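You operate a simulated robot arm through the tools that you are given. There is no shell and no other tool.

The job below is to be done with a simulated robot arm. You get a single attempt, and the scene is never put back.

TASK
Turn the stand's duct seam up, lock it, roll sealant, then tape it.
Fine: the yellow lever of the green stand locks it; cover the seam; load the green roller in the sealant tray, use the teal tape card, put both back; the other cards stay unused. Set down upright: green roller. A coat counts when it lies all over at full strength: go over it till it gets no stronger.

It is judged by the outcome, as a careful person would: the job done as asked, and still so three seconds after it is handed in. It fails if anything else is knocked over, pushed out of place, dropped, spilled or broken. A push-on lid holds only when it is set on centred and level and pressed home; a screw cap is set on level and turned clockwise until tight.

THE ROBOT
A 7-joint arm with a two-finger parallel gripper, fixed in place. Base frame: the origin is at the foot of the arm, x ahead of it, y to its left, z up. Readings come in mm, degrees, newtons and seconds.
Its first joint turns from -166.0 to 166.0 degrees. Payload 3.43 kg.
The TCP is the grasp point between the finger pads, 30 mm short of the fingertips. In the tool frame z runs along the fingers and y along their closing line. The gripper opens to 94 mm. The fingers are 28 mm wide and 10 mm thick; the gripper's body (50 by 96 mm) begins 55 mm behind the TCP.
Orientation is told as [roll, pitch, yaw] about the base's x, y, z axes, in that order, counted from this pose: with the fingers straight down and closing along the base's y, the tool's x points along the base's -x, its y along +y and its z along -z.

THE INTERFACE
- The arm moves only by the tool move_arm. Its argument "series" is a list of rows, each a list of 6 numbers: the shift along the base's x, y, z in mm, then the turn, a rotation vector about the base's x, y, z in degrees. In form: [[dx, dy, dz, wx, wy, wz], ...]. A call has 1 to 20 rows; each row shifts and turns the commanded pose from where the row before left it. "jaw" is the opening in per cent of the stroke, from 0 (shut) to 100 (fully open), set as the call begins (left out, the last holds). Each row takes 0.2 s and may step no farther than 50 mm and 8.6 degrees from the row before; otherwise, or with a gripper value out of range, the whole call is refused. A pose out of reach is approached as far as the arm can. The call stops where the force on the tool passes 50 N (or 10 N more than at its start, if that is more) or the arm is blocked; 0.2 s more then pass. The fingers move at their own pace (about 45 mm/s each) and stop on an object; they squeeze with about 44 N. The grip force told is the motor's: it shows also when the fingers shut on nothing. Time passes only in rows, and 0.2 s behind the last, so rows that do not move let the fingers close. The reply holds the time, the measured pose of the TCP, the force on the tool along the base axes, the opening and the grip force, in the units named above and with some noise, with the torque about the TCP (base axes, N m) and any sound that the robot's microphone picked up, and new pictures: "views" is both (left out), scene, wrist or none.
- Cameras (640 x 400 px; columns grow to the right, rows downward): "scene" is fixed at [399.6, -499.5, 1488.3]; the picture's right is [0.91, -0.42, 0.00], its down [-0.25, -0.53, -0.81] and it looks along [0.34, 0.74, -0.58] (base axes); focal length 214 px, centre (320, 200). "wrist" rides on the gripper at [76, 14, -102] in the tool frame; the picture's right is [-0.18, 0.98, 0.00], its down [-0.75, -0.14, -0.64] and it looks along [-0.63, -0.12, 0.77] (tool axes); focal length 243 px, centre (320, 200). There is no depth. A picture from a camera that has moved, and an enlarged one, comes with that camera's place and axes in the base frame and with its lens.
- raise_lower(by): slides the trunk up (or, below 0, down) by that many mm; the arm rides with it, the base frame stays. It gives what a move gives, with no picture.
- enlarge(camera, box): a new picture of the part [left, top, right, bottom] of that camera's present view, enlarged. No time passes.
- job_done(): hands the job in; it is judged then, once.

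Places have to be worked out from the pictures, the camera data and where the tool is seen. Open the gripper and draw the arm clear of the work before you hand the job in, unless the task says otherwise.

The tools are called after ">>>" by a JSON object that holds its "api" and its "payload". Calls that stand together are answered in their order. move_arm: Moves the arm, as the interface text tells. Its arguments: {"type":"object","properties":{"series":{"type":"array","items":{"type":"array","items":{"type":"number"}}},"jaw":{"type":"number"},"views":{"type":"string","enum":["both","scene","wrist","none"]}},"required":["series"]} The other tools are called the same way: raise_lower (by) slides the trunk up or down; enlarge (camera, box) takes an enlarged picture of a part of a camera's view; job_done () hands the job in.

At the start:

```text
time: 0.0
ee_pos: [484.4, -318.3, 1326.5]
tool_rot: [0.0, 0.0, -0.1]
force: [-0.3, -0.5, 0.3]
torque: [-0.01, 0.0, -0.01]
grip_width: 94.1
grasp_force: 0.1
trunk travel left (down, up): [-275.0, 215.0]
```

scene: 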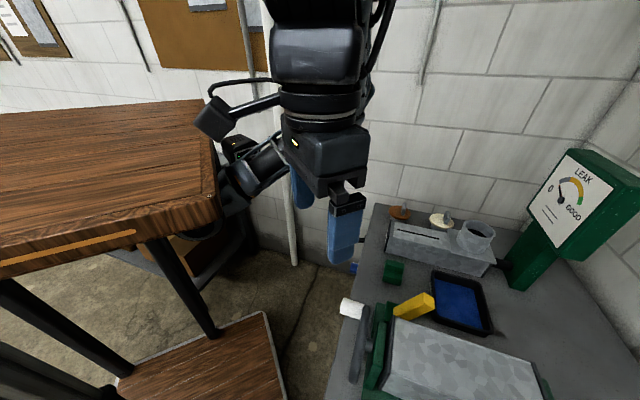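
wrist: 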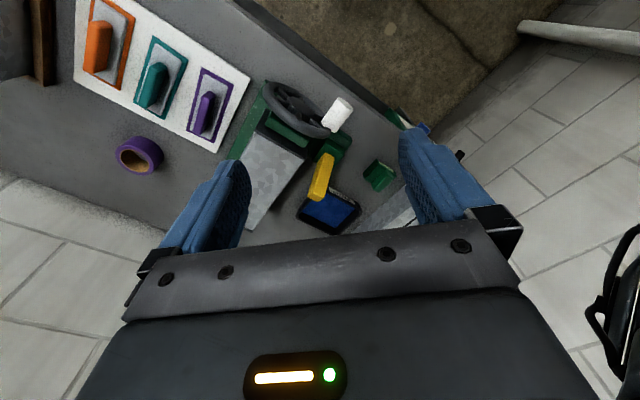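

I'll start by looking more closely at the present views before moving anything.

>>> {"api": "enlarge", "payload": {"camera": "scene", "box": [320, 180, 640, 400]}}

>>> {"api": "enlarge", "payload": {"camera": "wrist", "box": [60, 0, 260, 200]}}

>>> {"api": "enlarge", "payload": {"camera": "wrist", "box": [220, 60, 440, 250]}}

```text
1.82 times, centred on (480, 290) of scene
camera zoom: at [399.6, -499.5, 1488.3], right [0.91, -0.42, 0.0], down [-0.25, -0.53, -0.81], along [0.34, 0.74, -0.58], focal length 390 px, centre (29, 36)
```

zoom: 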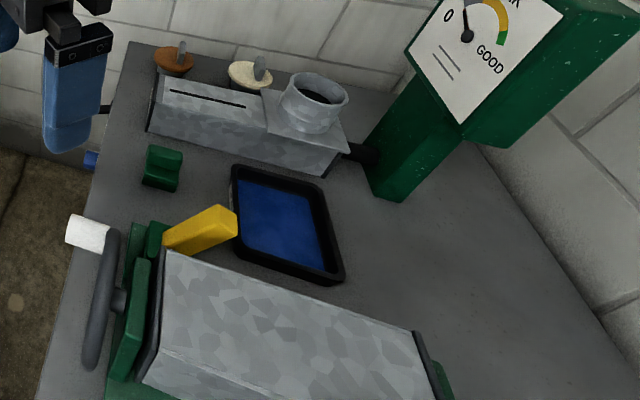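

```text
2.00 times, centred on (160, 100) of wrist
camera zoom: at [407.9, -303.6, 1429.9], right [0.18, 0.98, 0.0], down [0.75, -0.14, 0.64], along [0.63, -0.12, -0.77], focal length 485 px, centre (640, 400)
```

zoom: 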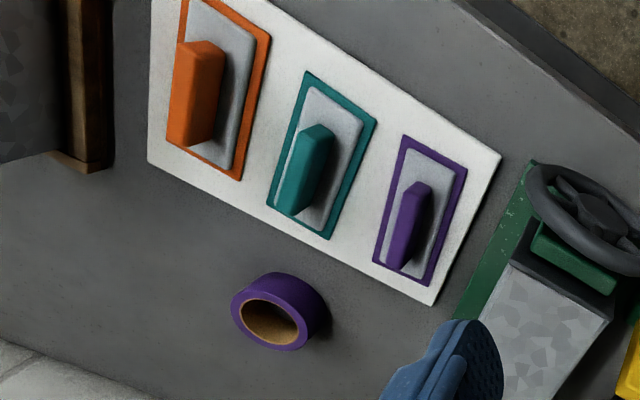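

```text
2.11 times, centred on (330, 155) of wrist
camera zoom: at [407.9, -303.6, 1429.9], right [0.18, 0.98, 0.0], down [0.75, -0.14, 0.64], along [0.63, -0.12, -0.77], focal length 511 px, centre (299, 295)
```

zoom: 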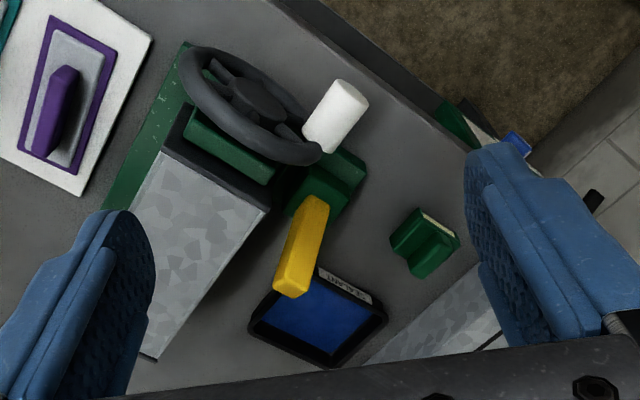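

The yellow lever tip triangulates to about [727, -374, 1025]. I'll move the arm high up along -y to see the cards, the stand, and where the roller is.

>>> {"api": "move_arm", "payload": {"series": [[0, -45, 0, 0, 0, 0], [0, -45, 0, 0, 0, 0], [0, -45, 0, 0, 0, 0], [0, -45, 0, 0, 0, 0], [0, 0, 0, 0, 0, 0]], "views": "both"}}

```text
time: 1.2
ee_pos: [486.1, -498.2, 1324.9]
tool_rot: [0.0, 0.0, 0.0]
force: [-0.2, 0.5, -0.3]
torque: [-0.03, 0.02, -0.02]
grip_width: 94.1
grasp_force: 0.1
trunk travel left (down, up): [-275.0, 215.0]
camera wrist: at [409.5, -484.5, 1428.3], right [0.18, 0.98, 0.0], down [0.75, -0.14, 0.64], along [0.63, -0.12, -0.77], focal length 243 px, centre (320, 200)
```

scene: 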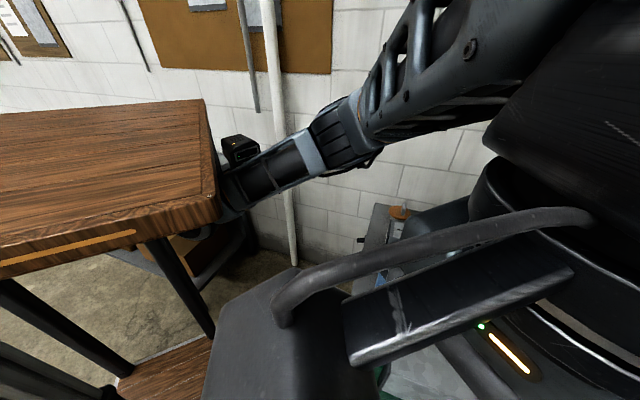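
wrist: 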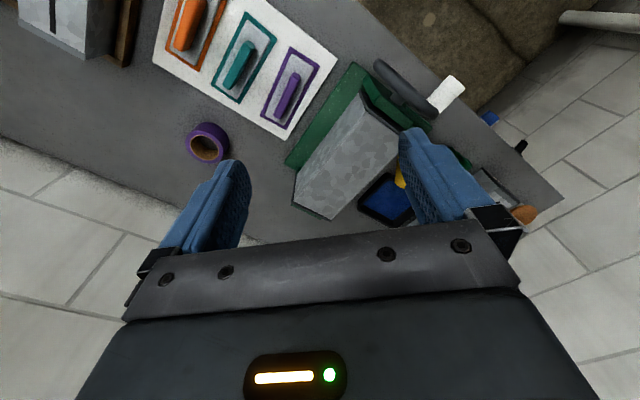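

The bench lies diagonally with its top near z≈880. I'll go back left and further to view the left end (green object, blue object), where the roller should be.

>>> {"api": "move_arm", "payload": {"series": [[0, 45, 0, 0, 0, 0], [0, 45, 0, 0, 0, 0], [0, 45, 0, 0, 0, 0], [0, 45, 0, 0, 0, 0], [0, 45, 0, 0, 0, 0], [0, 45, 0, 0, 0, 0], [0, 45, 0, 0, 0, 0], [0, 45, 0, 0, 0, 0], [0, 0, 0, 0, 0, 0]], "views": "both"}}

```text
time: 3.2
ee_pos: [484.1, -136.8, 1327.3]
tool_rot: [0.0, -0.1, 0.0]
force: [0.3, 0.2, 0.2]
torque: [0.02, 0.01, -0.03]
grip_width: 93.9
grasp_force: 0.2
trunk travel left (down, up): [-275.0, 215.0]
camera wrist: at [408.3, -123.0, 1430.0], right [0.18, 0.98, 0.0], down [0.75, -0.14, 0.64], along [0.63, -0.12, -0.77], focal length 243 px, centre (320, 200)
```

scene: 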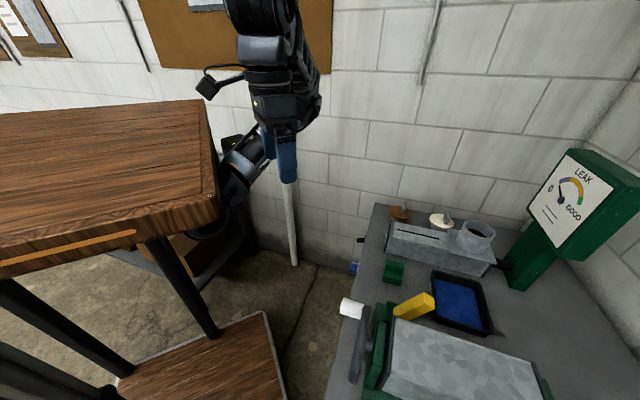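
wrist: 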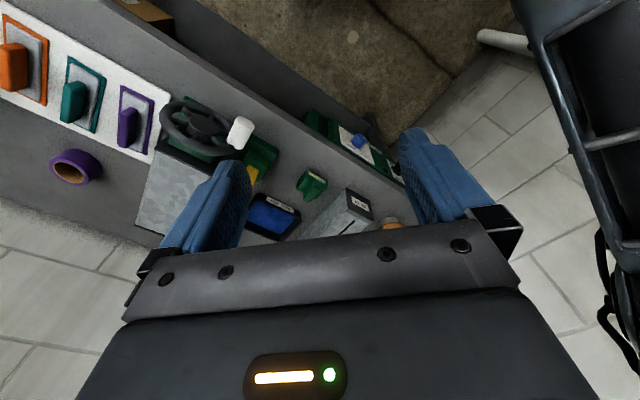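

>>> {"api": "enlarge", "payload": {"camera": "wrist", "box": [220, 90, 440, 240]}}

>>> {"api": "enlarge", "payload": {"camera": "scene", "box": [330, 190, 510, 310]}}

>>> {"api": "enlarge", "payload": {"camera": "scene", "box": [500, 140, 640, 240]}}

```text
2.67 times, centred on (330, 165) of wrist
camera zoom: at [408.3, -123.0, 1430.0], right [0.18, 0.98, 0.0], down [0.75, -0.14, 0.64], along [0.63, -0.12, -0.77], focal length 647 px, centre (293, 293)
```

zoom: 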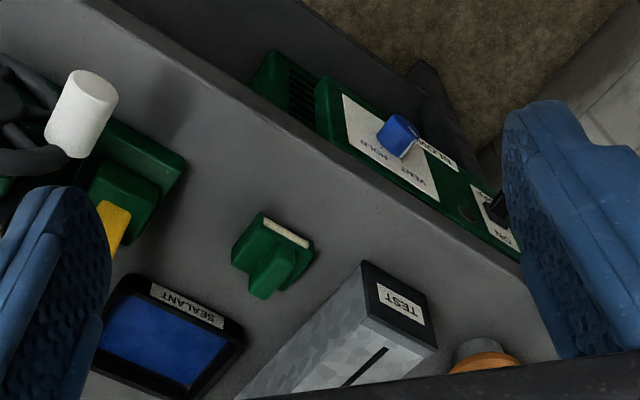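

```text
3.33 times, centred on (420, 250) of scene
camera zoom: at [399.6, -499.5, 1488.3], right [0.91, -0.42, 0.0], down [-0.25, -0.53, -0.81], along [0.34, 0.74, -0.58], focal length 715 px, centre (-13, 33)
```

zoom: 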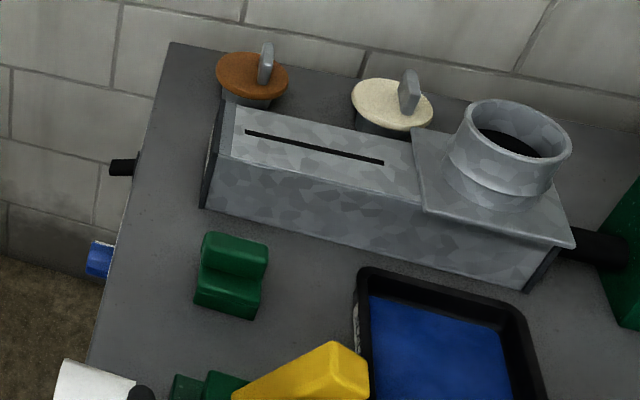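

```text
4.00 times, centred on (570, 190) of scene
camera zoom: at [399.6, -499.5, 1488.3], right [0.91, -0.42, 0.0], down [-0.25, -0.53, -0.81], along [0.34, 0.74, -0.58], focal length 858 px, centre (-680, 240)
```

zoom: 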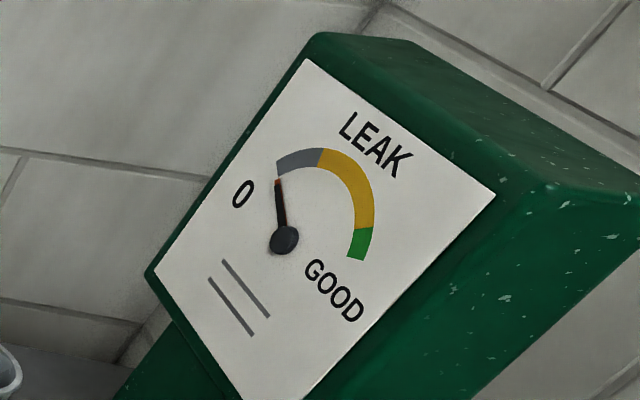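

The green block with a ridge handle between stand and TEST duct seems to be the roller; the stand has a handwheel with white knob. Now view the right end of the bench to see the other items.

>>> {"api": "move_arm", "payload": {"series": [[0, -48, 0, 0, 0, 0], [0, -48, 0, 0, 0, 0], [0, -48, 0, 0, 0, 0], [0, -48, 0, 0, 0, 0], [0, -48, 0, 0, 0, 0], [0, -48, 0, 0, 0, 0], [0, -48, 0, 0, 0, 0], [0, -48, 0, 0, 0, 0], [-10, -48, 0, 0, 0, 0], [-10, -48, 0, 0, 0, 0], [-10, -48, 0, 0, 0, 0], [-10, -48, 0, 0, 0, 0], [0, 0, 0, 0, 0, 0]], "views": "both"}}

```text
time: 5.8
ee_pos: [583.2, -615.1, 1309.1]
tool_rot: [0.3, 0.3, 11.8]
force: [0.4, -0.1, 0.0]
torque: [-0.01, 0.04, 0.03]
grip_width: 94.1
grasp_force: 0.1
out of reach, approached as far as the arm can: row 11, 12
trunk travel left (down, up): [-275.0, 215.0]
stopped in row 13: the arm was blocked; the commanded pose is now the measured one
camera wrist: at [506.1, -618.0, 1412.1], right [-0.02, 1.0, 0.0], down [0.77, 0.01, 0.64], along [0.64, 0.02, -0.77], focal length 243 px, centre (320, 200)
```

scene: 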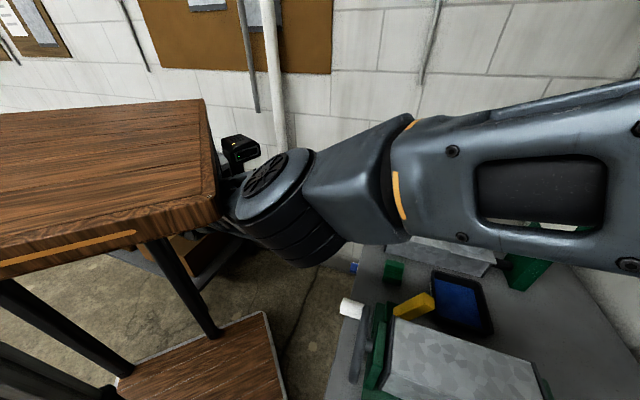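
wrist: 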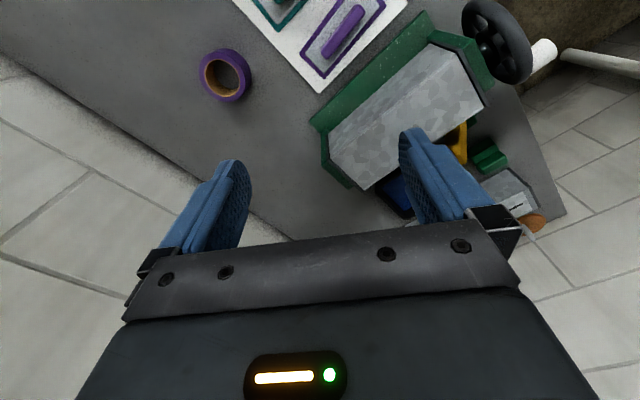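

The arm reached its limit there. I'll go back and instead yaw the tool so that the camera looks to the right end of the bench.

>>> {"api": "move_arm", "payload": {"series": [[-20, 45, 0, 0, 0, -8], [-20, 45, 0, 0, 0, -8], [-20, 45, 0, 0, 0, -8], [-20, 45, 0, 0, 0, -8], [-20, 45, 0, 0, 0, -8], [0, 0, 0, 0, 0, -8], [0, 0, 0, 0, 0, -8], [0, 0, 0, 0, 0, -8], [0, 0, 0, 0, 0, 0]], "views": "both"}}

```text
time: 7.8
ee_pos: [483.1, -390.5, 1310.1]
tool_rot: [0.2, 0.3, -52.2]
force: [0.6, 0.1, 0.1]
torque: [0.01, 0.03, 0.03]
grip_width: 94.0
grasp_force: 0.1
trunk travel left (down, up): [-275.0, 215.0]
camera wrist: at [446.7, -321.7, 1413.0], right [0.89, 0.45, 0.0], down [0.35, -0.69, 0.64], along [0.29, -0.57, -0.77], focal length 243 px, centre (320, 200)
```

scene: 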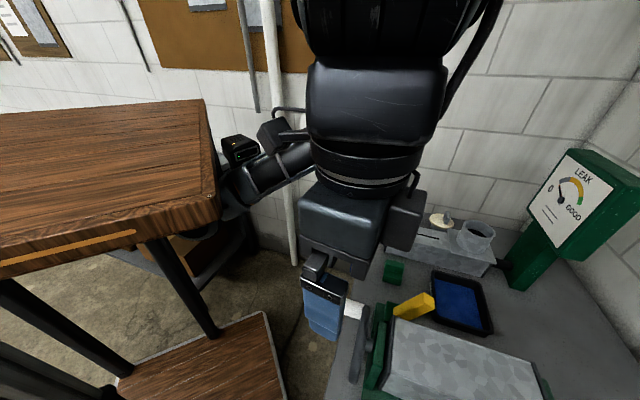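
wrist: 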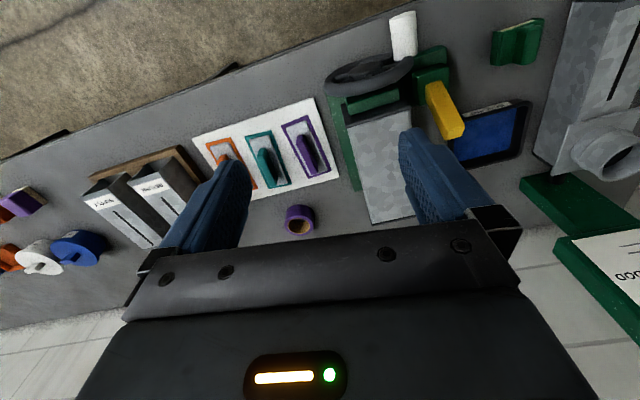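

>>> {"api": "enlarge", "payload": {"camera": "wrist", "box": [310, 0, 550, 230]}}

>>> {"api": "enlarge", "payload": {"camera": "wrist", "box": [170, 80, 350, 240]}}

>>> {"api": "enlarge", "payload": {"camera": "wrist", "box": [0, 130, 200, 290]}}

>>> {"api": "enlarge", "payload": {"camera": "scene", "box": [330, 270, 560, 400]}}

```text
1.74 times, centred on (430, 115) of wrist
camera zoom: at [446.7, -321.7, 1413.0], right [0.89, 0.45, 0.0], down [0.35, -0.69, 0.64], along [0.29, -0.57, -0.77], focal length 422 px, centre (129, 348)
```

zoom: 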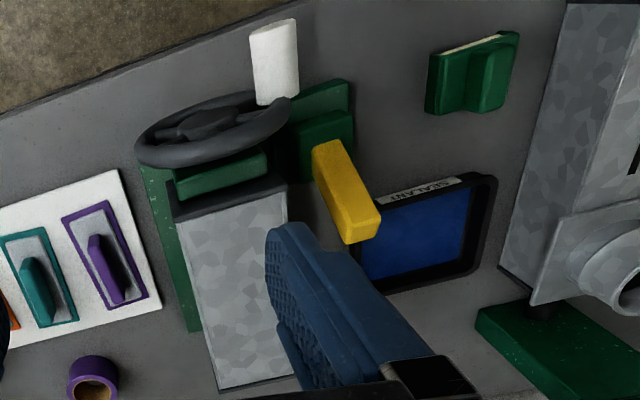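

```text
2.50 times, centred on (260, 160) of wrist
camera zoom: at [446.7, -321.7, 1413.0], right [0.89, 0.45, 0.0], down [0.35, -0.69, 0.64], along [0.29, -0.57, -0.77], focal length 606 px, centre (470, 300)
```

zoom: 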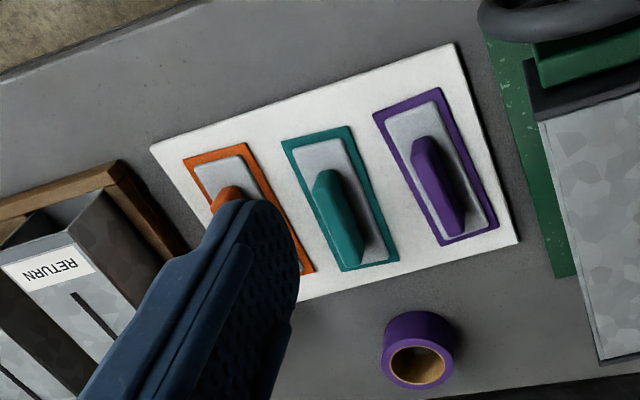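

```text
2.50 times, centred on (100, 210) of wrist
camera zoom: at [446.7, -321.7, 1413.0], right [0.89, 0.45, 0.0], down [0.35, -0.69, 0.64], along [0.29, -0.57, -0.77], focal length 606 px, centre (870, 175)
```

zoom: 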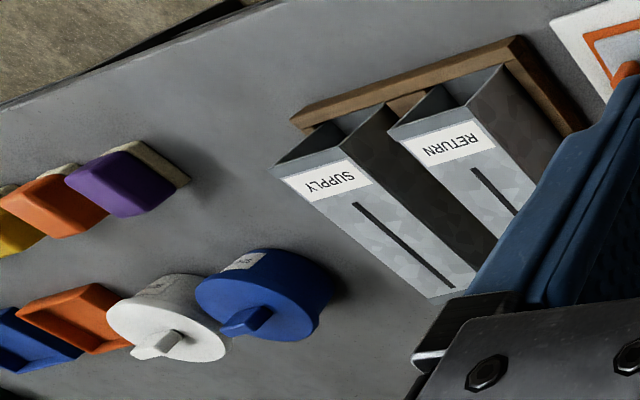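

```text
2.78 times, centred on (445, 335) of scene
camera zoom: at [399.6, -499.5, 1488.3], right [0.91, -0.42, 0.0], down [-0.25, -0.53, -0.81], along [0.34, 0.74, -0.58], focal length 597 px, centre (-28, -176)
```

zoom: 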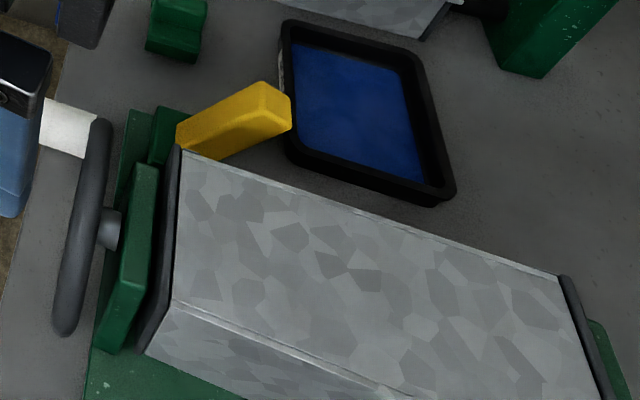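

The stand's duct runs along about [0.71,-0.70,0] with the handwheel at the robot side; I need to find which face bears the seam. I'll move to the right side of the stand and look at its -c face.

>>> {"api": "move_arm", "payload": {"series": [[-20, -10, -10, 0, 0, 8.5], [-20, -10, -10, 0, 0, 8.5], [-20, -10, -10, 0, 0, 8.5], [-10, -10, -10, 0, 0, 8.5], [0, -10, -10, 0, 0, 8.5], [0, -10, -10, 0, 0, 8.5], [0, -10, 0, 0, 0, 8.5], [0, -10, 0, 0, 0, 8.5], [0, 0, 0, 0, 0, 8.5], [0, 0, 0, 0, 0, 8.5], [0, 0, 0, 0, 0, 0]], "views": "both"}}

```text
time: 10.2
ee_pos: [415.0, -471.1, 1243.3]
tool_rot: [1.4, 1.0, 32.9]
force: [0.5, 0.0, -0.9]
torque: [0.0, 0.01, 0.0]
grip_width: 94.2
grasp_force: 0.1
trunk travel left (down, up): [-275.0, 215.0]
camera wrist: at [345.5, -501.7, 1347.9], right [-0.38, 0.93, 0.02], down [0.73, 0.28, 0.62], along [0.57, 0.25, -0.78], focal length 243 px, centre (320, 200)
```

scene: 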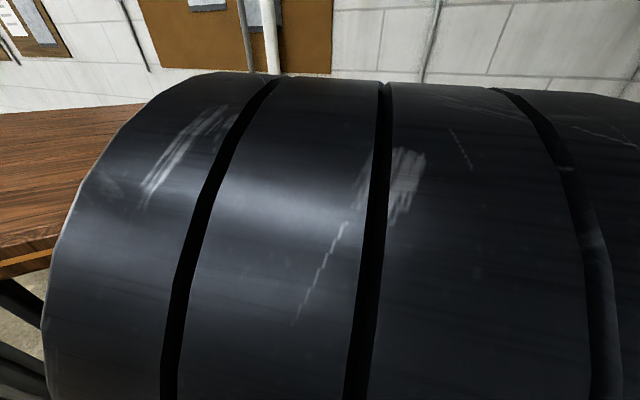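
wrist: 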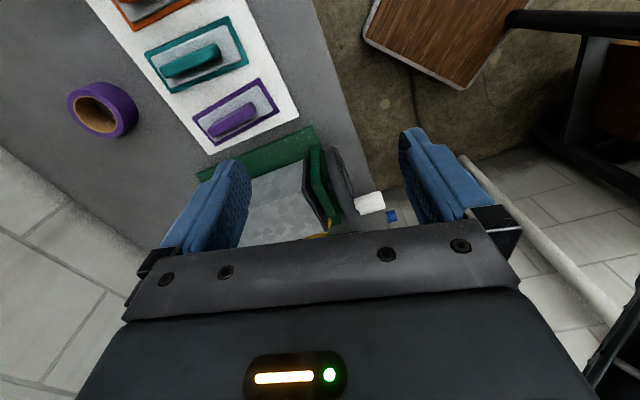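

The view is too steep; I'll tilt the tool so the camera looks more horizontally at the right side face of the duct.

>>> {"api": "move_arm", "payload": {"series": [[0, -20, -15, 4.36, -6.71, 0], [0, -20, -15, 4.36, -6.71, 0], [0, -20, -15, 4.36, -6.71, 0], [0, -20, -15, 4.36, -6.71, 0], [0, 0, 0, 0, 0, 0]], "views": "wrist"}}

```text
time: 11.4
ee_pos: [414.4, -550.2, 1178.9]
tool_rot: [1.8, -31.4, 32.1]
force: [0.4, -0.6, 0.2]
torque: [-0.01, -0.01, 0.02]
grip_width: 93.9
grasp_force: 0.1
trunk travel left (down, up): [-275.0, 215.0]
camera wrist: at [307.7, -604.1, 1228.4], right [-0.4, 0.91, 0.12], down [0.35, 0.03, 0.94], along [0.85, 0.42, -0.33], focal length 243 px, centre (320, 200)
```

wrist: 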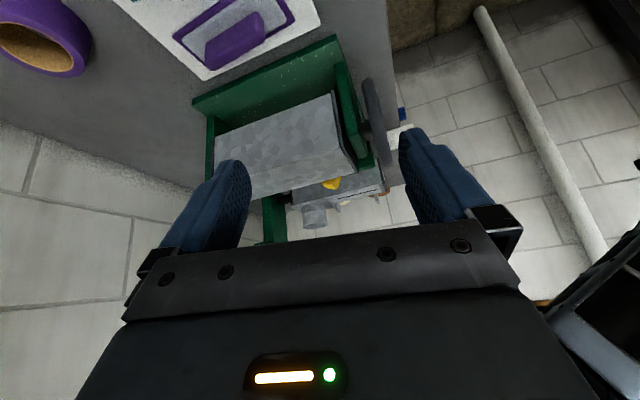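

>>> {"api": "enlarge", "payload": {"camera": "wrist", "box": [190, 30, 410, 230]}}

```text
2.00 times, centred on (300, 130) of wrist
camera zoom: at [307.7, -604.1, 1228.4], right [-0.4, 0.91, 0.12], down [0.35, 0.03, 0.94], along [0.85, 0.42, -0.33], focal length 485 px, centre (360, 340)
```

zoom: 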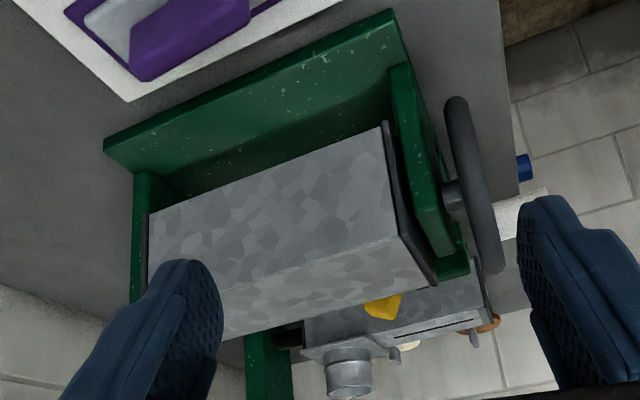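

No seam on the top or right (-c) face, so it must be on the left or underside. I'll swing over to the left side of the stand, camera looking toward -y.

>>> {"api": "move_arm", "payload": {"series": [[0, 10, 30, 0, 0, -5], [0, 20, 40, 0, 0, -8.2], [0, 30, 20, 0, 0, -8.2], [0, 30, 0, 0, 0, -8.2], [0, 30, 0, 0, 0, -8.2], [5, 30, 0, 0, 0, -8.2], [5, 30, 0, 0, 0, -8.2], [10, 30, 0, 0, 0, -8.2], [10, 30, 0, 0, 0, -8.2], [10, 30, 0, 0, 0, -8.2], [10, 30, 0, 0, 0, -8.2], [10, 30, 0, 0, 0, -8.2], [10, 30, -20, 0, 0, -8.2], [10, 20, -20, 0, 0, -8.2], [10, 10, -20, 0, 0, -8.2], [0, 0, 0, 0, 0, 0]], "views": "both"}}

```text
time: 13.5
ee_pos: [418.5, -377.9, 1220.8]
tool_rot: [0.1, -26.2, -42.6]
force: [-0.7, 0.3, 1.1]
torque: [0.02, 0.02, 0.01]
grip_width: 94.1
grasp_force: 0.1
out of reach, approached as far as the arm can: row 1, 2, 3
trunk travel left (down, up): [-275.0, 215.0]
stopped in row 10: the arm was blocked; the commanded pose is now the measured one
camera wrist: at [343.3, -289.6, 1279.0], right [0.79, 0.61, 0.08], down [0.19, -0.37, 0.91], along [0.58, -0.7, -0.41], focal length 243 px, centre (320, 200)
```

scene: 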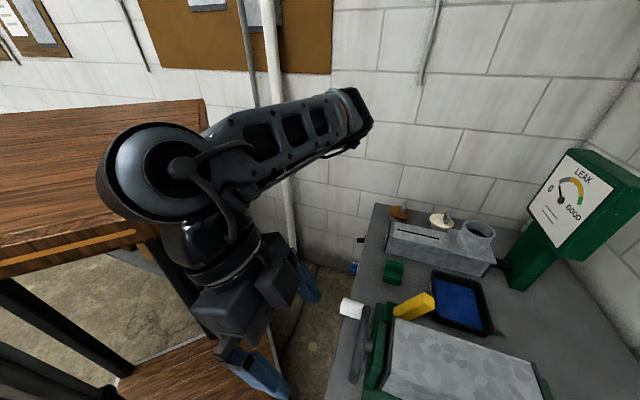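
wrist: 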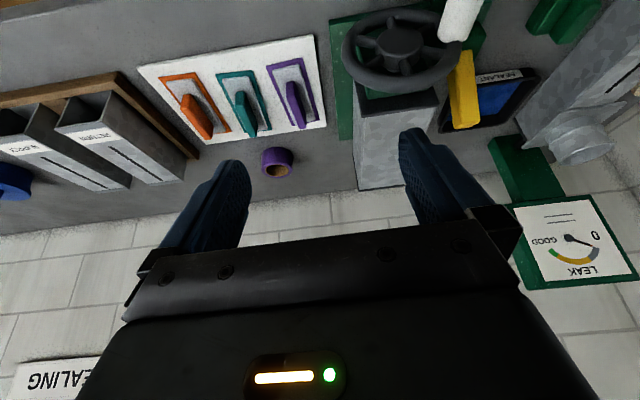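

The arm was blocked in a cramped pose. I'll untilt the tool and extend out a bit before going left.

>>> {"api": "move_arm", "payload": {"series": [[15, 20, 15, 5.75, 6.26, 0], [15, 20, 15, 5.75, 6.26, 0], [15, 20, 15, 5.75, 6.26, 0], [15, 20, 15, 0, 0, 0], [15, 30, 0, 0, 0, 0], [15, 30, 0, 0, 0, 0], [15, 30, 0, 0, 0, 0], [15, 30, 0, 0, 0, 0], [0, 0, 0, 0, 0, 0]], "views": "both"}}

```text
time: 13.9
ee_pos: [425.6, -369.9, 1224.1]
tool_rot: [-0.6, -22.7, -41.6]
force: [8.1, -12.6, -5.2]
torque: [0.62, 0.3, 0.17]
grip_width: 93.9
grasp_force: 0.1
trunk travel left (down, up): [-275.0, 215.0]
stopped in row 1: the force on the tool passed its limit at 192 N (the readings are from after the stop); the commanded pose is now the measured one
camera wrist: at [351.7, -286.1, 1288.7], right [0.78, 0.62, 0.06], down [0.24, -0.4, 0.88], along [0.57, -0.68, -0.46], focal length 243 px, centre (320, 200)
```

scene: 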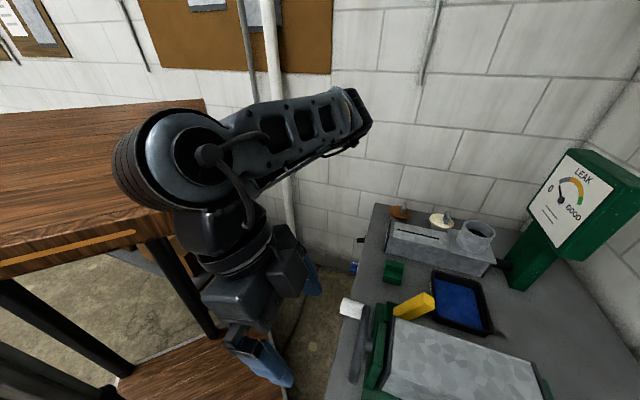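
wrist: 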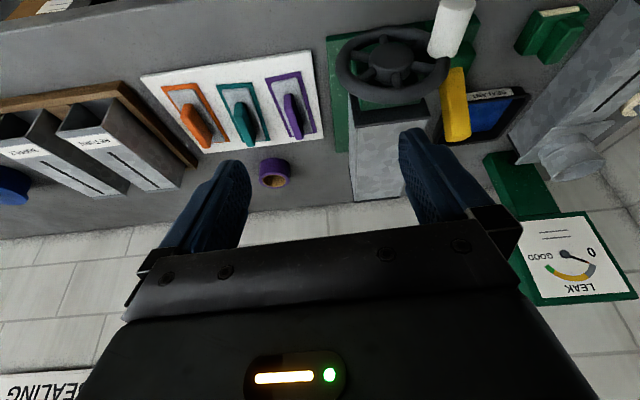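

A force spike came up as the arm released from its blocked posture; I'll move gently upward and outward with small steps.

>>> {"api": "move_arm", "payload": {"series": [[5, 5, 8, 1, 1.1, 0], [5, 5, 8, 1, 1.1, 0], [5, 5, 8, 2, 2.2, 0], [5, 5, 8, 2, 2.2, 0], [0, 0, 0, 0, 0, 0]], "views": "scene"}}

```text
time: 14.2
ee_pos: [425.5, -370.1, 1222.8]
tool_rot: [-0.7, -22.4, -41.3]
force: [0.6, -8.5, -2.8]
torque: [0.41, -0.14, 0.53]
grip_width: 93.9
grasp_force: 0.0
trunk travel left (down, up): [-275.0, 215.0]
stopped in row 1: the force on the tool passed its limit at 94 N (the readings are from after the stop); the commanded pose is now the measured one
```

scene: 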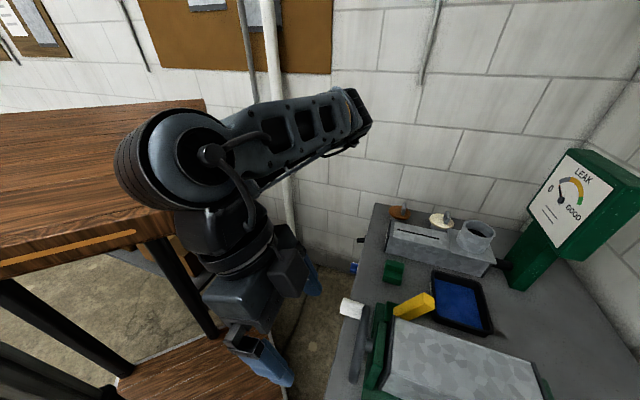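

The reaction pushes toward -y, so something is resisting the +y direction. I'll back off the other way (−y, turning yaw back), reversing my last path.

>>> {"api": "move_arm", "payload": {"series": [[0, -5, 0, 0, 0, 1.5], [0, -10, 2, 0, 0, 3], [0, -10, 2, 0, 0, 4], [0, 0, 0, 0, 0, 0]], "views": "scene"}}

```text
time: 15.2
ee_pos: [424.8, -395.9, 1224.5]
tool_rot: [-1.0, -22.0, -32.7]
force: [0.0, -0.7, 0.4]
torque: [-0.01, 0.0, 0.0]
grip_width: 94.2
grasp_force: 0.3
trunk travel left (down, up): [-275.0, 215.0]
```

scene: 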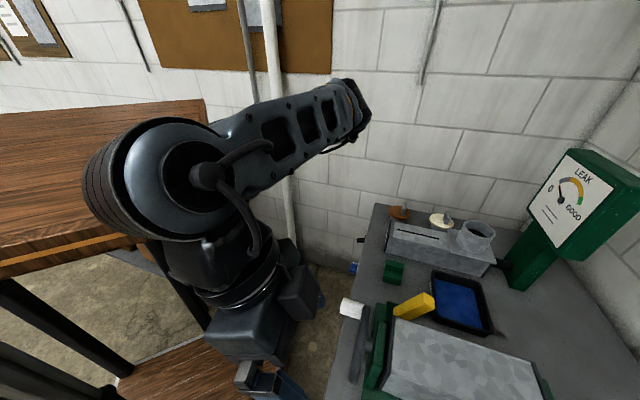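

Free again. Now I untilt the tool here and extend in +x.

>>> {"api": "move_arm", "payload": {"series": [[8, 0, 10, 3.98, 6.12, 0], [8, 0, 10, 3.98, 6.12, 0], [8, 0, 10, 3.98, 6.12, 0], [15, 0, 10, 0, 0, 0], [15, 10, 10, 0, 0, 0], [15, 10, 10, 0, 0, 0], [0, 0, 0, 0, 0, 0]], "views": "scene"}}

```text
time: 16.8
ee_pos: [492.9, -373.9, 1286.8]
tool_rot: [-0.7, -0.6, -33.0]
force: [0.7, 0.1, 0.4]
torque: [-0.03, -0.02, 0.04]
grip_width: 94.0
grasp_force: 0.1
trunk travel left (down, up): [-275.0, 215.0]
```

scene: 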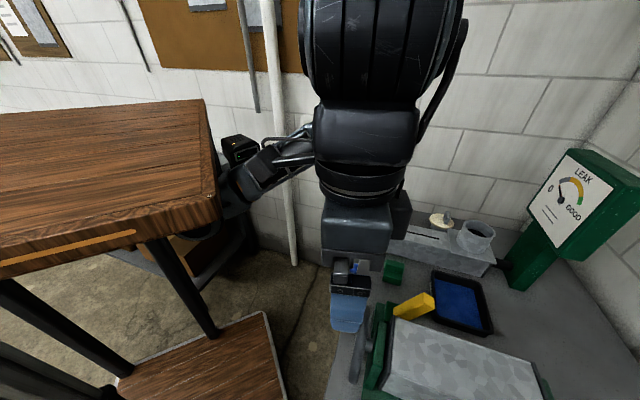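

Good pose. Now sweep left and out with the tool vertical, turning yaw to about -85° so the camera looks toward the stand's left face.

>>> {"api": "move_arm", "payload": {"series": [[5, 30, 0, 0, 0, -6], [5, 30, 0, 0, 0, -6], [5, 30, 0, 0, 0, -6], [10, 30, 0, 0, 0, -6], [10, 30, 0, 0, 0, -6], [10, 30, 0, 0, 0, -8], [10, 20, 0, 0, 0, -8], [10, 10, 0, 0, 0, -8], [0, 0, 0, 0, 0, 0]], "views": "both"}}

```text
time: 18.8
ee_pos: [559.9, -164.2, 1286.7]
tool_rot: [-0.6, -0.5, -86.9]
force: [0.4, -0.6, -0.7]
torque: [-0.01, -0.03, 0.02]
grip_width: 94.2
grasp_force: 0.0
trunk travel left (down, up): [-275.0, 215.0]
camera wrist: at [570.2, -87.0, 1388.2], right [0.99, -0.13, -0.01], down [-0.09, -0.75, 0.65], along [-0.09, -0.64, -0.76], focal length 243 px, centre (320, 200)
```

scene: 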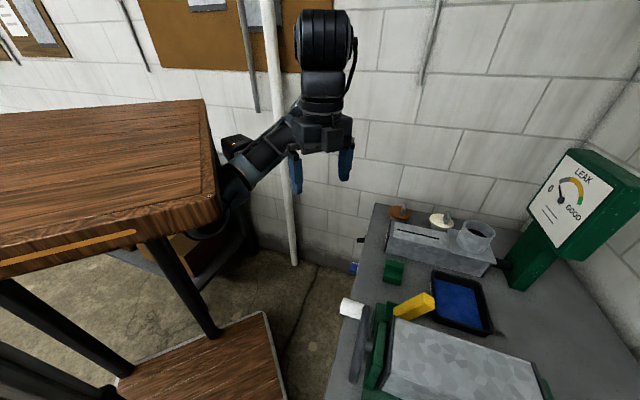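
wrist: 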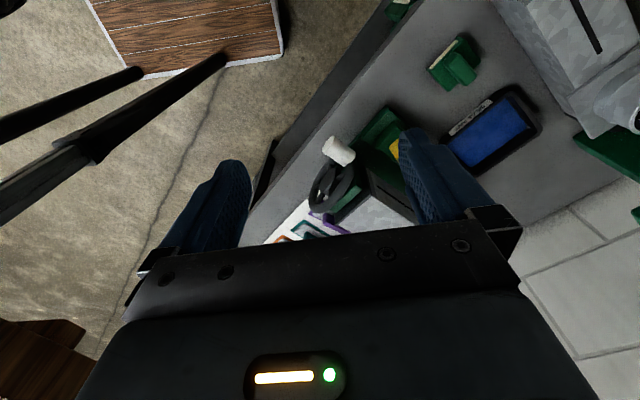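

I'll shift out in +x and down, turning yaw further to look straight at the left face.

>>> {"api": "move_arm", "payload": {"series": [[30, 5, -10, 0, 0, -5], [30, 5, -10, 0, 0, -5], [30, 5, -10, 0, 0, -5], [30, 5, -10, 0, 0, -5], [30, 5, -10, 0, 0, -5], [0, 0, 0, 0, 0, 0]], "views": "both"}}

```text
time: 20.2
ee_pos: [564.6, -189.2, 1200.0]
tool_rot: [-0.6, -0.5, -111.7]
force: [-0.2, 0.7, -0.3]
torque: [-0.02, -0.02, 0.02]
grip_width: 94.1
grasp_force: 0.1
out of reach, approached as far as the arm can: row 2, 3, 4, 5
trunk travel left (down, up): [-275.0, 215.0]
camera wrist: at [607.2, -124.2, 1301.4], right [0.84, -0.54, -0.01], down [-0.4, -0.64, 0.65], along [-0.35, -0.55, -0.76], focal length 243 px, centre (320, 200)
```

scene: 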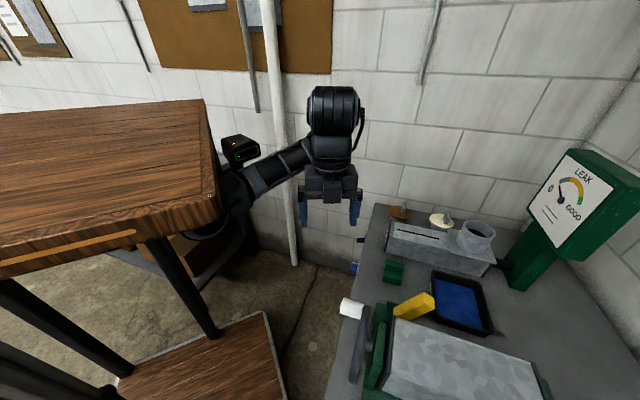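
wrist: 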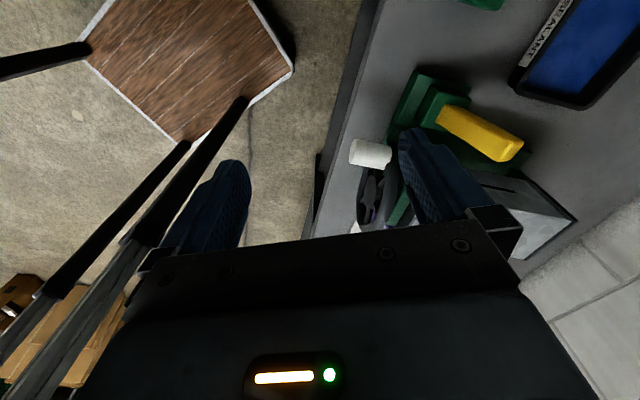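

>>> {"api": "enlarge", "payload": {"camera": "wrist", "box": [330, 40, 590, 270]}}

```text
1.74 times, centred on (460, 155) of wrist
camera zoom: at [607.2, -124.2, 1301.4], right [0.84, -0.54, -0.01], down [-0.4, -0.64, 0.65], along [-0.35, -0.55, -0.76], focal length 422 px, centre (76, 278)
```

zoom: 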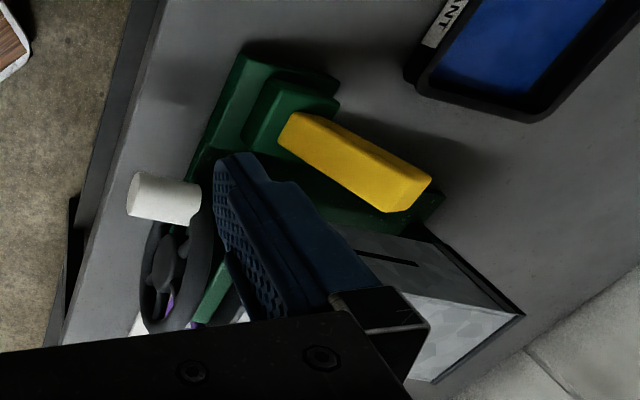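

The seam slot shows on the left (+c) face, so the duct must turn a quarter so +c goes up. The roller triangulates to about [784, -217, 910]. I'll turn yaw back and look at the roller, lever and tray close up.

>>> {"api": "move_arm", "payload": {"series": [[0, 0, 0, 0, 0, 8.4], [0, 0, 0, 0, 0, 8.4], [0, 0, 0, 0, 0, 8.4], [0, 0, 0, 0, 0, 8.4], [0, 0, 0, 0, 0, 8.4], [0, 0, 0, 0, 0, 8.4], [0, 0, 0, 0, 0, 8.4], [0, 0, 0, 0, 0, 8.4], [0, 0, 0, 0, 0, 0]], "views": "both"}}

```text
time: 22.2
ee_pos: [564.2, -189.8, 1200.4]
tool_rot: [-0.6, -0.6, -44.6]
force: [0.0, -0.1, -0.9]
torque: [-0.01, -0.01, -0.04]
grip_width: 94.0
grasp_force: 0.1
trunk travel left (down, up): [-275.0, 215.0]
camera wrist: at [519.7, -124.5, 1303.3], right [0.82, 0.57, -0.01], down [0.44, -0.62, 0.65], along [0.37, -0.54, -0.76], focal length 243 px, centre (320, 200)
```

scene: 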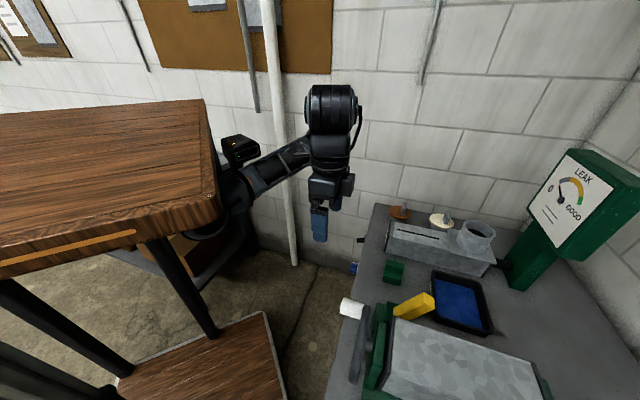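
wrist: 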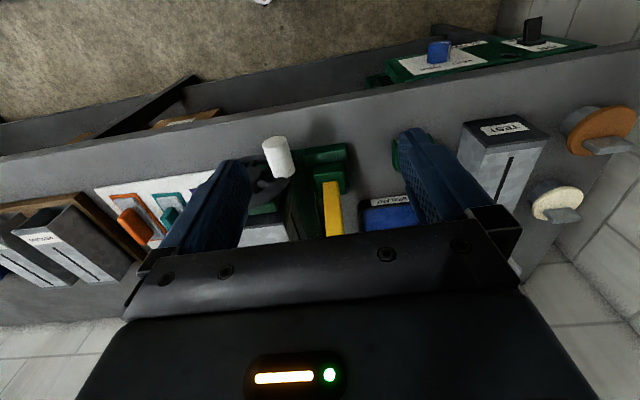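

>>> {"api": "enlarge", "payload": {"camera": "wrist", "box": [230, 100, 420, 250]}}

>>> {"api": "enlarge", "payload": {"camera": "scene", "box": [360, 250, 500, 350]}}

```text
2.67 times, centred on (325, 175) of wrist
camera zoom: at [519.7, -124.5, 1303.3], right [0.82, 0.57, -0.01], down [0.44, -0.62, 0.65], along [0.37, -0.54, -0.76], focal length 647 px, centre (307, 267)
```

zoom: 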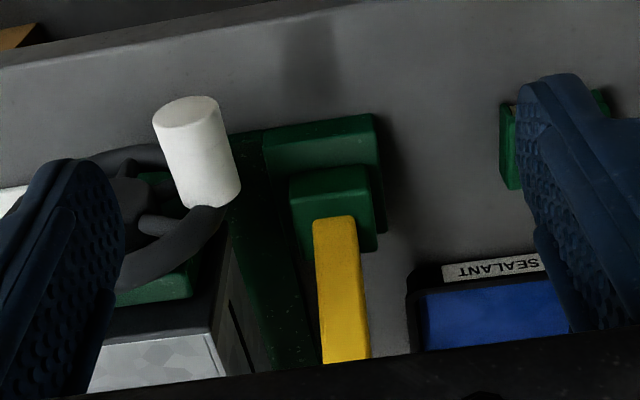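

```text
4.00 times, centred on (430, 300) of scene
camera zoom: at [399.6, -499.5, 1488.3], right [0.91, -0.42, 0.0], down [-0.25, -0.53, -0.81], along [0.34, 0.74, -0.58], focal length 858 px, centre (-120, -200)
```

zoom: 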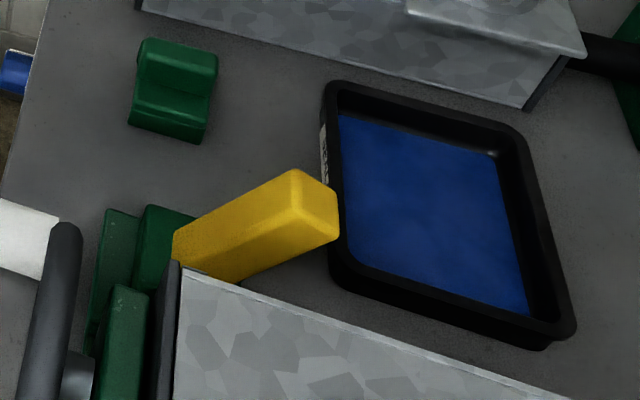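

The stand is now clear: handwheel with white knob at +c side, yellow lever hinged on a green block. I'll move above the knob (est. centre [569,-303,1005]) to refine its location.

>>> {"api": "move_arm", "payload": {"series": [[0, -30, -10, 0, 0, 0], [0, -30, -20, 0, 0, 0], [5, -30, -20, 0, 0, 0], [0, -23, -20, 0, 0, 0], [0, 0, 0, 0, 0, 0]], "views": "both"}}

```text
time: 23.4
ee_pos: [570.0, -304.3, 1130.9]
tool_rot: [-0.6, -0.5, -44.7]
force: [0.1, 0.3, 1.1]
torque: [0.0, 0.0, 0.05]
grip_width: 94.0
grasp_force: 0.1
trunk travel left (down, up): [-275.0, 215.0]
camera wrist: at [524.9, -238.3, 1232.9], right [0.82, 0.57, -0.01], down [0.44, -0.62, 0.65], along [0.36, -0.54, -0.76], focal length 243 px, centre (320, 200)
```

scene: 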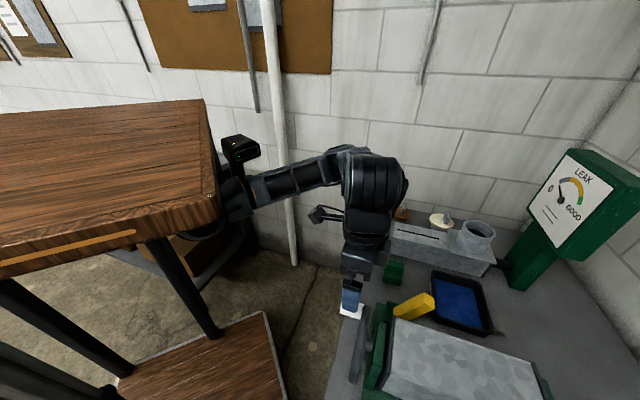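
wrist: 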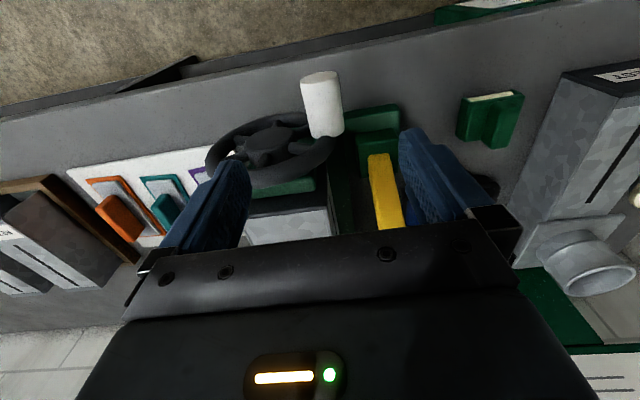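

>>> {"api": "enlarge", "payload": {"camera": "wrist", "box": [200, 50, 420, 240]}}

>>> {"api": "enlarge", "payload": {"camera": "wrist", "box": [430, 60, 560, 160]}}

```text
2.11 times, centred on (310, 145) of wrist
camera zoom: at [524.9, -238.3, 1232.9], right [0.82, 0.57, -0.01], down [0.44, -0.62, 0.65], along [0.36, -0.54, -0.76], focal length 511 px, centre (341, 316)
```

zoom: 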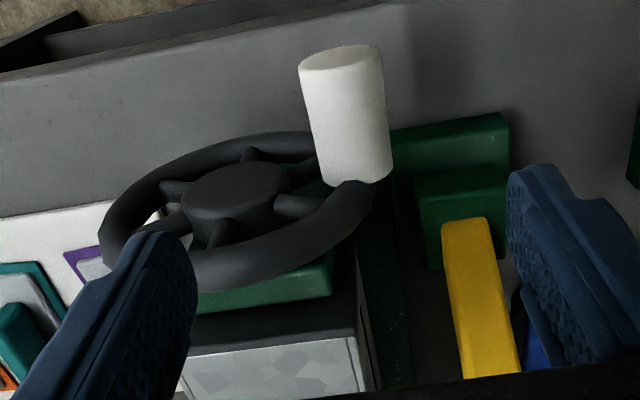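

```text
4.00 times, centred on (495, 110) of wrist
camera zoom: at [524.9, -238.3, 1232.9], right [0.82, 0.57, -0.01], down [0.44, -0.62, 0.65], along [0.36, -0.54, -0.76], focal length 970 px, centre (-380, 560)
```

zoom: 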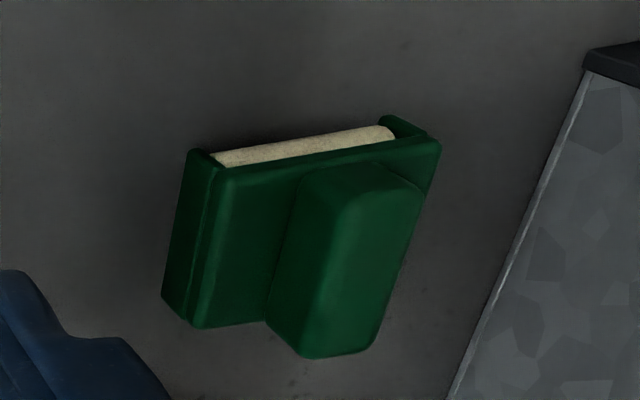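

The roller has a pale roll under a green frame with a ridge handle along the stand's axis. Now I go for the knob: tilt the tool 42° so its body leans to +c, at a pre-grasp point beside the knob.

>>> {"api": "move_arm", "payload": {"series": [[8, 9, -5, -6.05, 5.85, 0], [8, 9, -10, -6.05, 5.85, 0], [8, 9, -15, -6.05, 5.85, 0], [7, 8, -19, -6.05, 5.85, 0], [7, 8, -20, -6.05, 5.85, 0], [0, 0, 0, 0, 0, 0]], "views": "both"}}

```text
time: 24.8
ee_pos: [609.4, -258.3, 1062.9]
tool_rot: [-42.8, -0.8, -44.2]
force: [-0.3, -0.3, 0.6]
torque: [-0.01, 0.0, -0.02]
grip_width: 94.0
grasp_force: 0.1
trunk travel left (down, up): [-275.0, 215.0]
camera wrist: at [608.5, -147.6, 1126.3], right [0.64, 0.38, -0.66], down [0.77, -0.28, 0.58], along [0.03, -0.88, -0.47], focal length 243 px, centre (320, 200)
```

scene: 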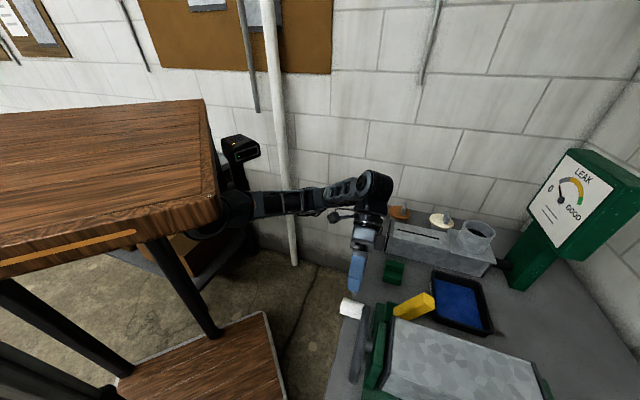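
wrist: 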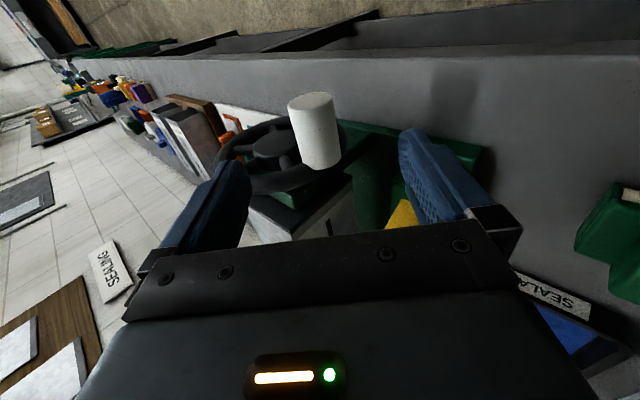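

The knob sits nicely on the tool axis about 80 mm ahead. I'll advance ~70 mm so the open fingers straddle it.

>>> {"api": "move_arm", "payload": {"series": [[-9, -9.3, -12.5, 0, 0, 0], [-9, -9.3, -12.5, 0, 0, 0], [-9, -9.3, -12.5, 0, 0, 0], [-9, -9.3, -12.5, 0, 0, 0], [0, 0, 0, 0, 0, 0]], "views": "both"}}

```text
time: 26.0
ee_pos: [571.5, -296.3, 1010.9]
tool_rot: [-42.7, -0.9, -44.2]
force: [-0.5, -1.2, 0.0]
torque: [0.01, 0.02, -0.01]
grip_width: 94.2
grasp_force: 0.0
trunk travel left (down, up): [-275.0, 215.0]
camera wrist: at [571.1, -185.5, 1075.5], right [0.64, 0.38, -0.66], down [0.77, -0.28, 0.58], along [0.03, -0.88, -0.47], focal length 243 px, centre (320, 200)
```

scene: 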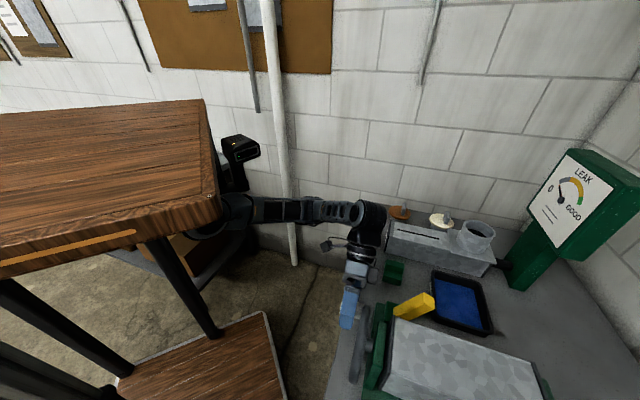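
wrist: 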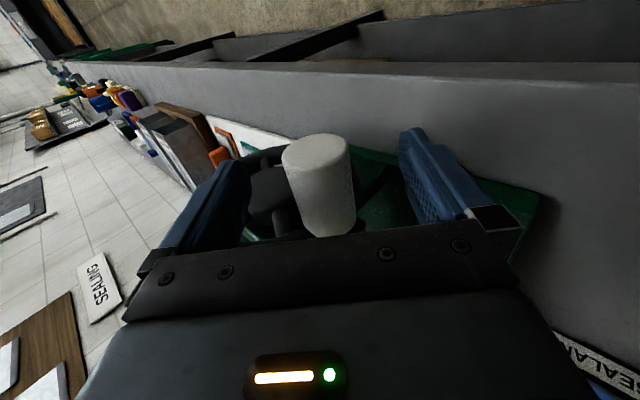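

The knob is centred between the fingers at the TCP. Close on it.

>>> {"api": "move_arm", "payload": {"series": [[0, 0, 0, 0, 0, 0], [0, 0, 0, 0, 0, 0], [0, 0, 0, 0, 0, 0], [0, 0, 0, 0, 0, 0], [0, 0, 0, 0, 0, 0]], "jaw": 0, "views": "wrist"}}

```text
time: 27.2
ee_pos: [571.3, -297.0, 1010.8]
tool_rot: [-42.7, -0.7, -44.2]
force: [2.4, 3.2, -1.2]
torque: [0.14, 0.02, -0.11]
grip_width: 36.3
grasp_force: 43.7
trunk travel left (down, up): [-275.0, 215.0]
camera wrist: at [571.6, -185.2, 1075.6], right [0.64, 0.38, -0.66], down [0.77, -0.28, 0.58], along [0.03, -0.88, -0.47], focal length 243 px, centre (320, 200)
```

wrist: 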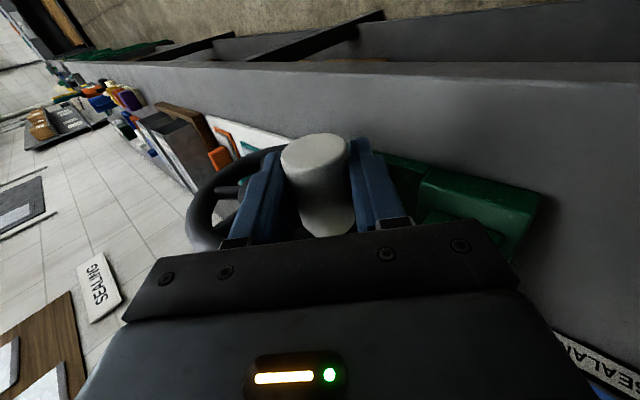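

Grip is good (36 mm knob). I start turning the wheel rigidly about its axis (c→up), first 16° while checking forces.

>>> {"api": "move_arm", "payload": {"series": [[-1.75, -1.8, 9.2, 5.7, -5.6, 0], [-2.6, -2.64, 8.8, 5.7, -5.6, 0], [0, 0, 0, 0, 0, 0]], "views": "both"}}

```text
time: 28.0
ee_pos: [567.8, -299.3, 1030.1]
tool_rot: [-26.6, -0.9, -44.4]
force: [19.6, 28.6, 10.0]
torque: [-0.17, -0.63, -0.32]
grip_width: 36.0
grasp_force: 44.6
trunk travel left (down, up): [-275.0, 215.0]
camera wrist: at [553.4, -203.3, 1115.2], right [0.75, 0.5, -0.44], down [0.64, -0.4, 0.65], along [0.15, -0.77, -0.62], focal length 243 px, centre (320, 200)
```

scene: 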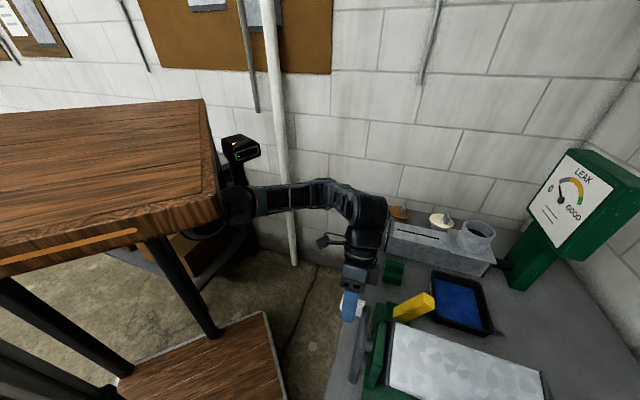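
wrist: 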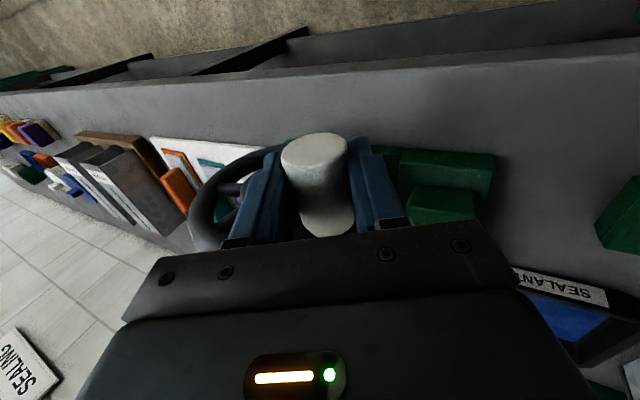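

The duct turned; the reaction is purely radial outward (~16° direction), so my arc was slightly too small and the knob started at about 0°. I correct outward by ~3.5 mm and check.

>>> {"api": "move_arm", "payload": {"series": [[2.4, 2.4, 1, 0, 0, 0], [0, 0, 0, 0, 0, 0]], "views": "none"}}

```text
time: 28.6
ee_pos: [568.1, -299.1, 1030.5]
tool_rot: [-26.8, -0.8, -44.5]
force: [3.3, 11.9, 4.4]
torque: [-0.41, -0.32, 0.47]
grip_width: 36.0
grasp_force: 44.8
trunk travel left (down, up): [-275.0, 215.0]
```

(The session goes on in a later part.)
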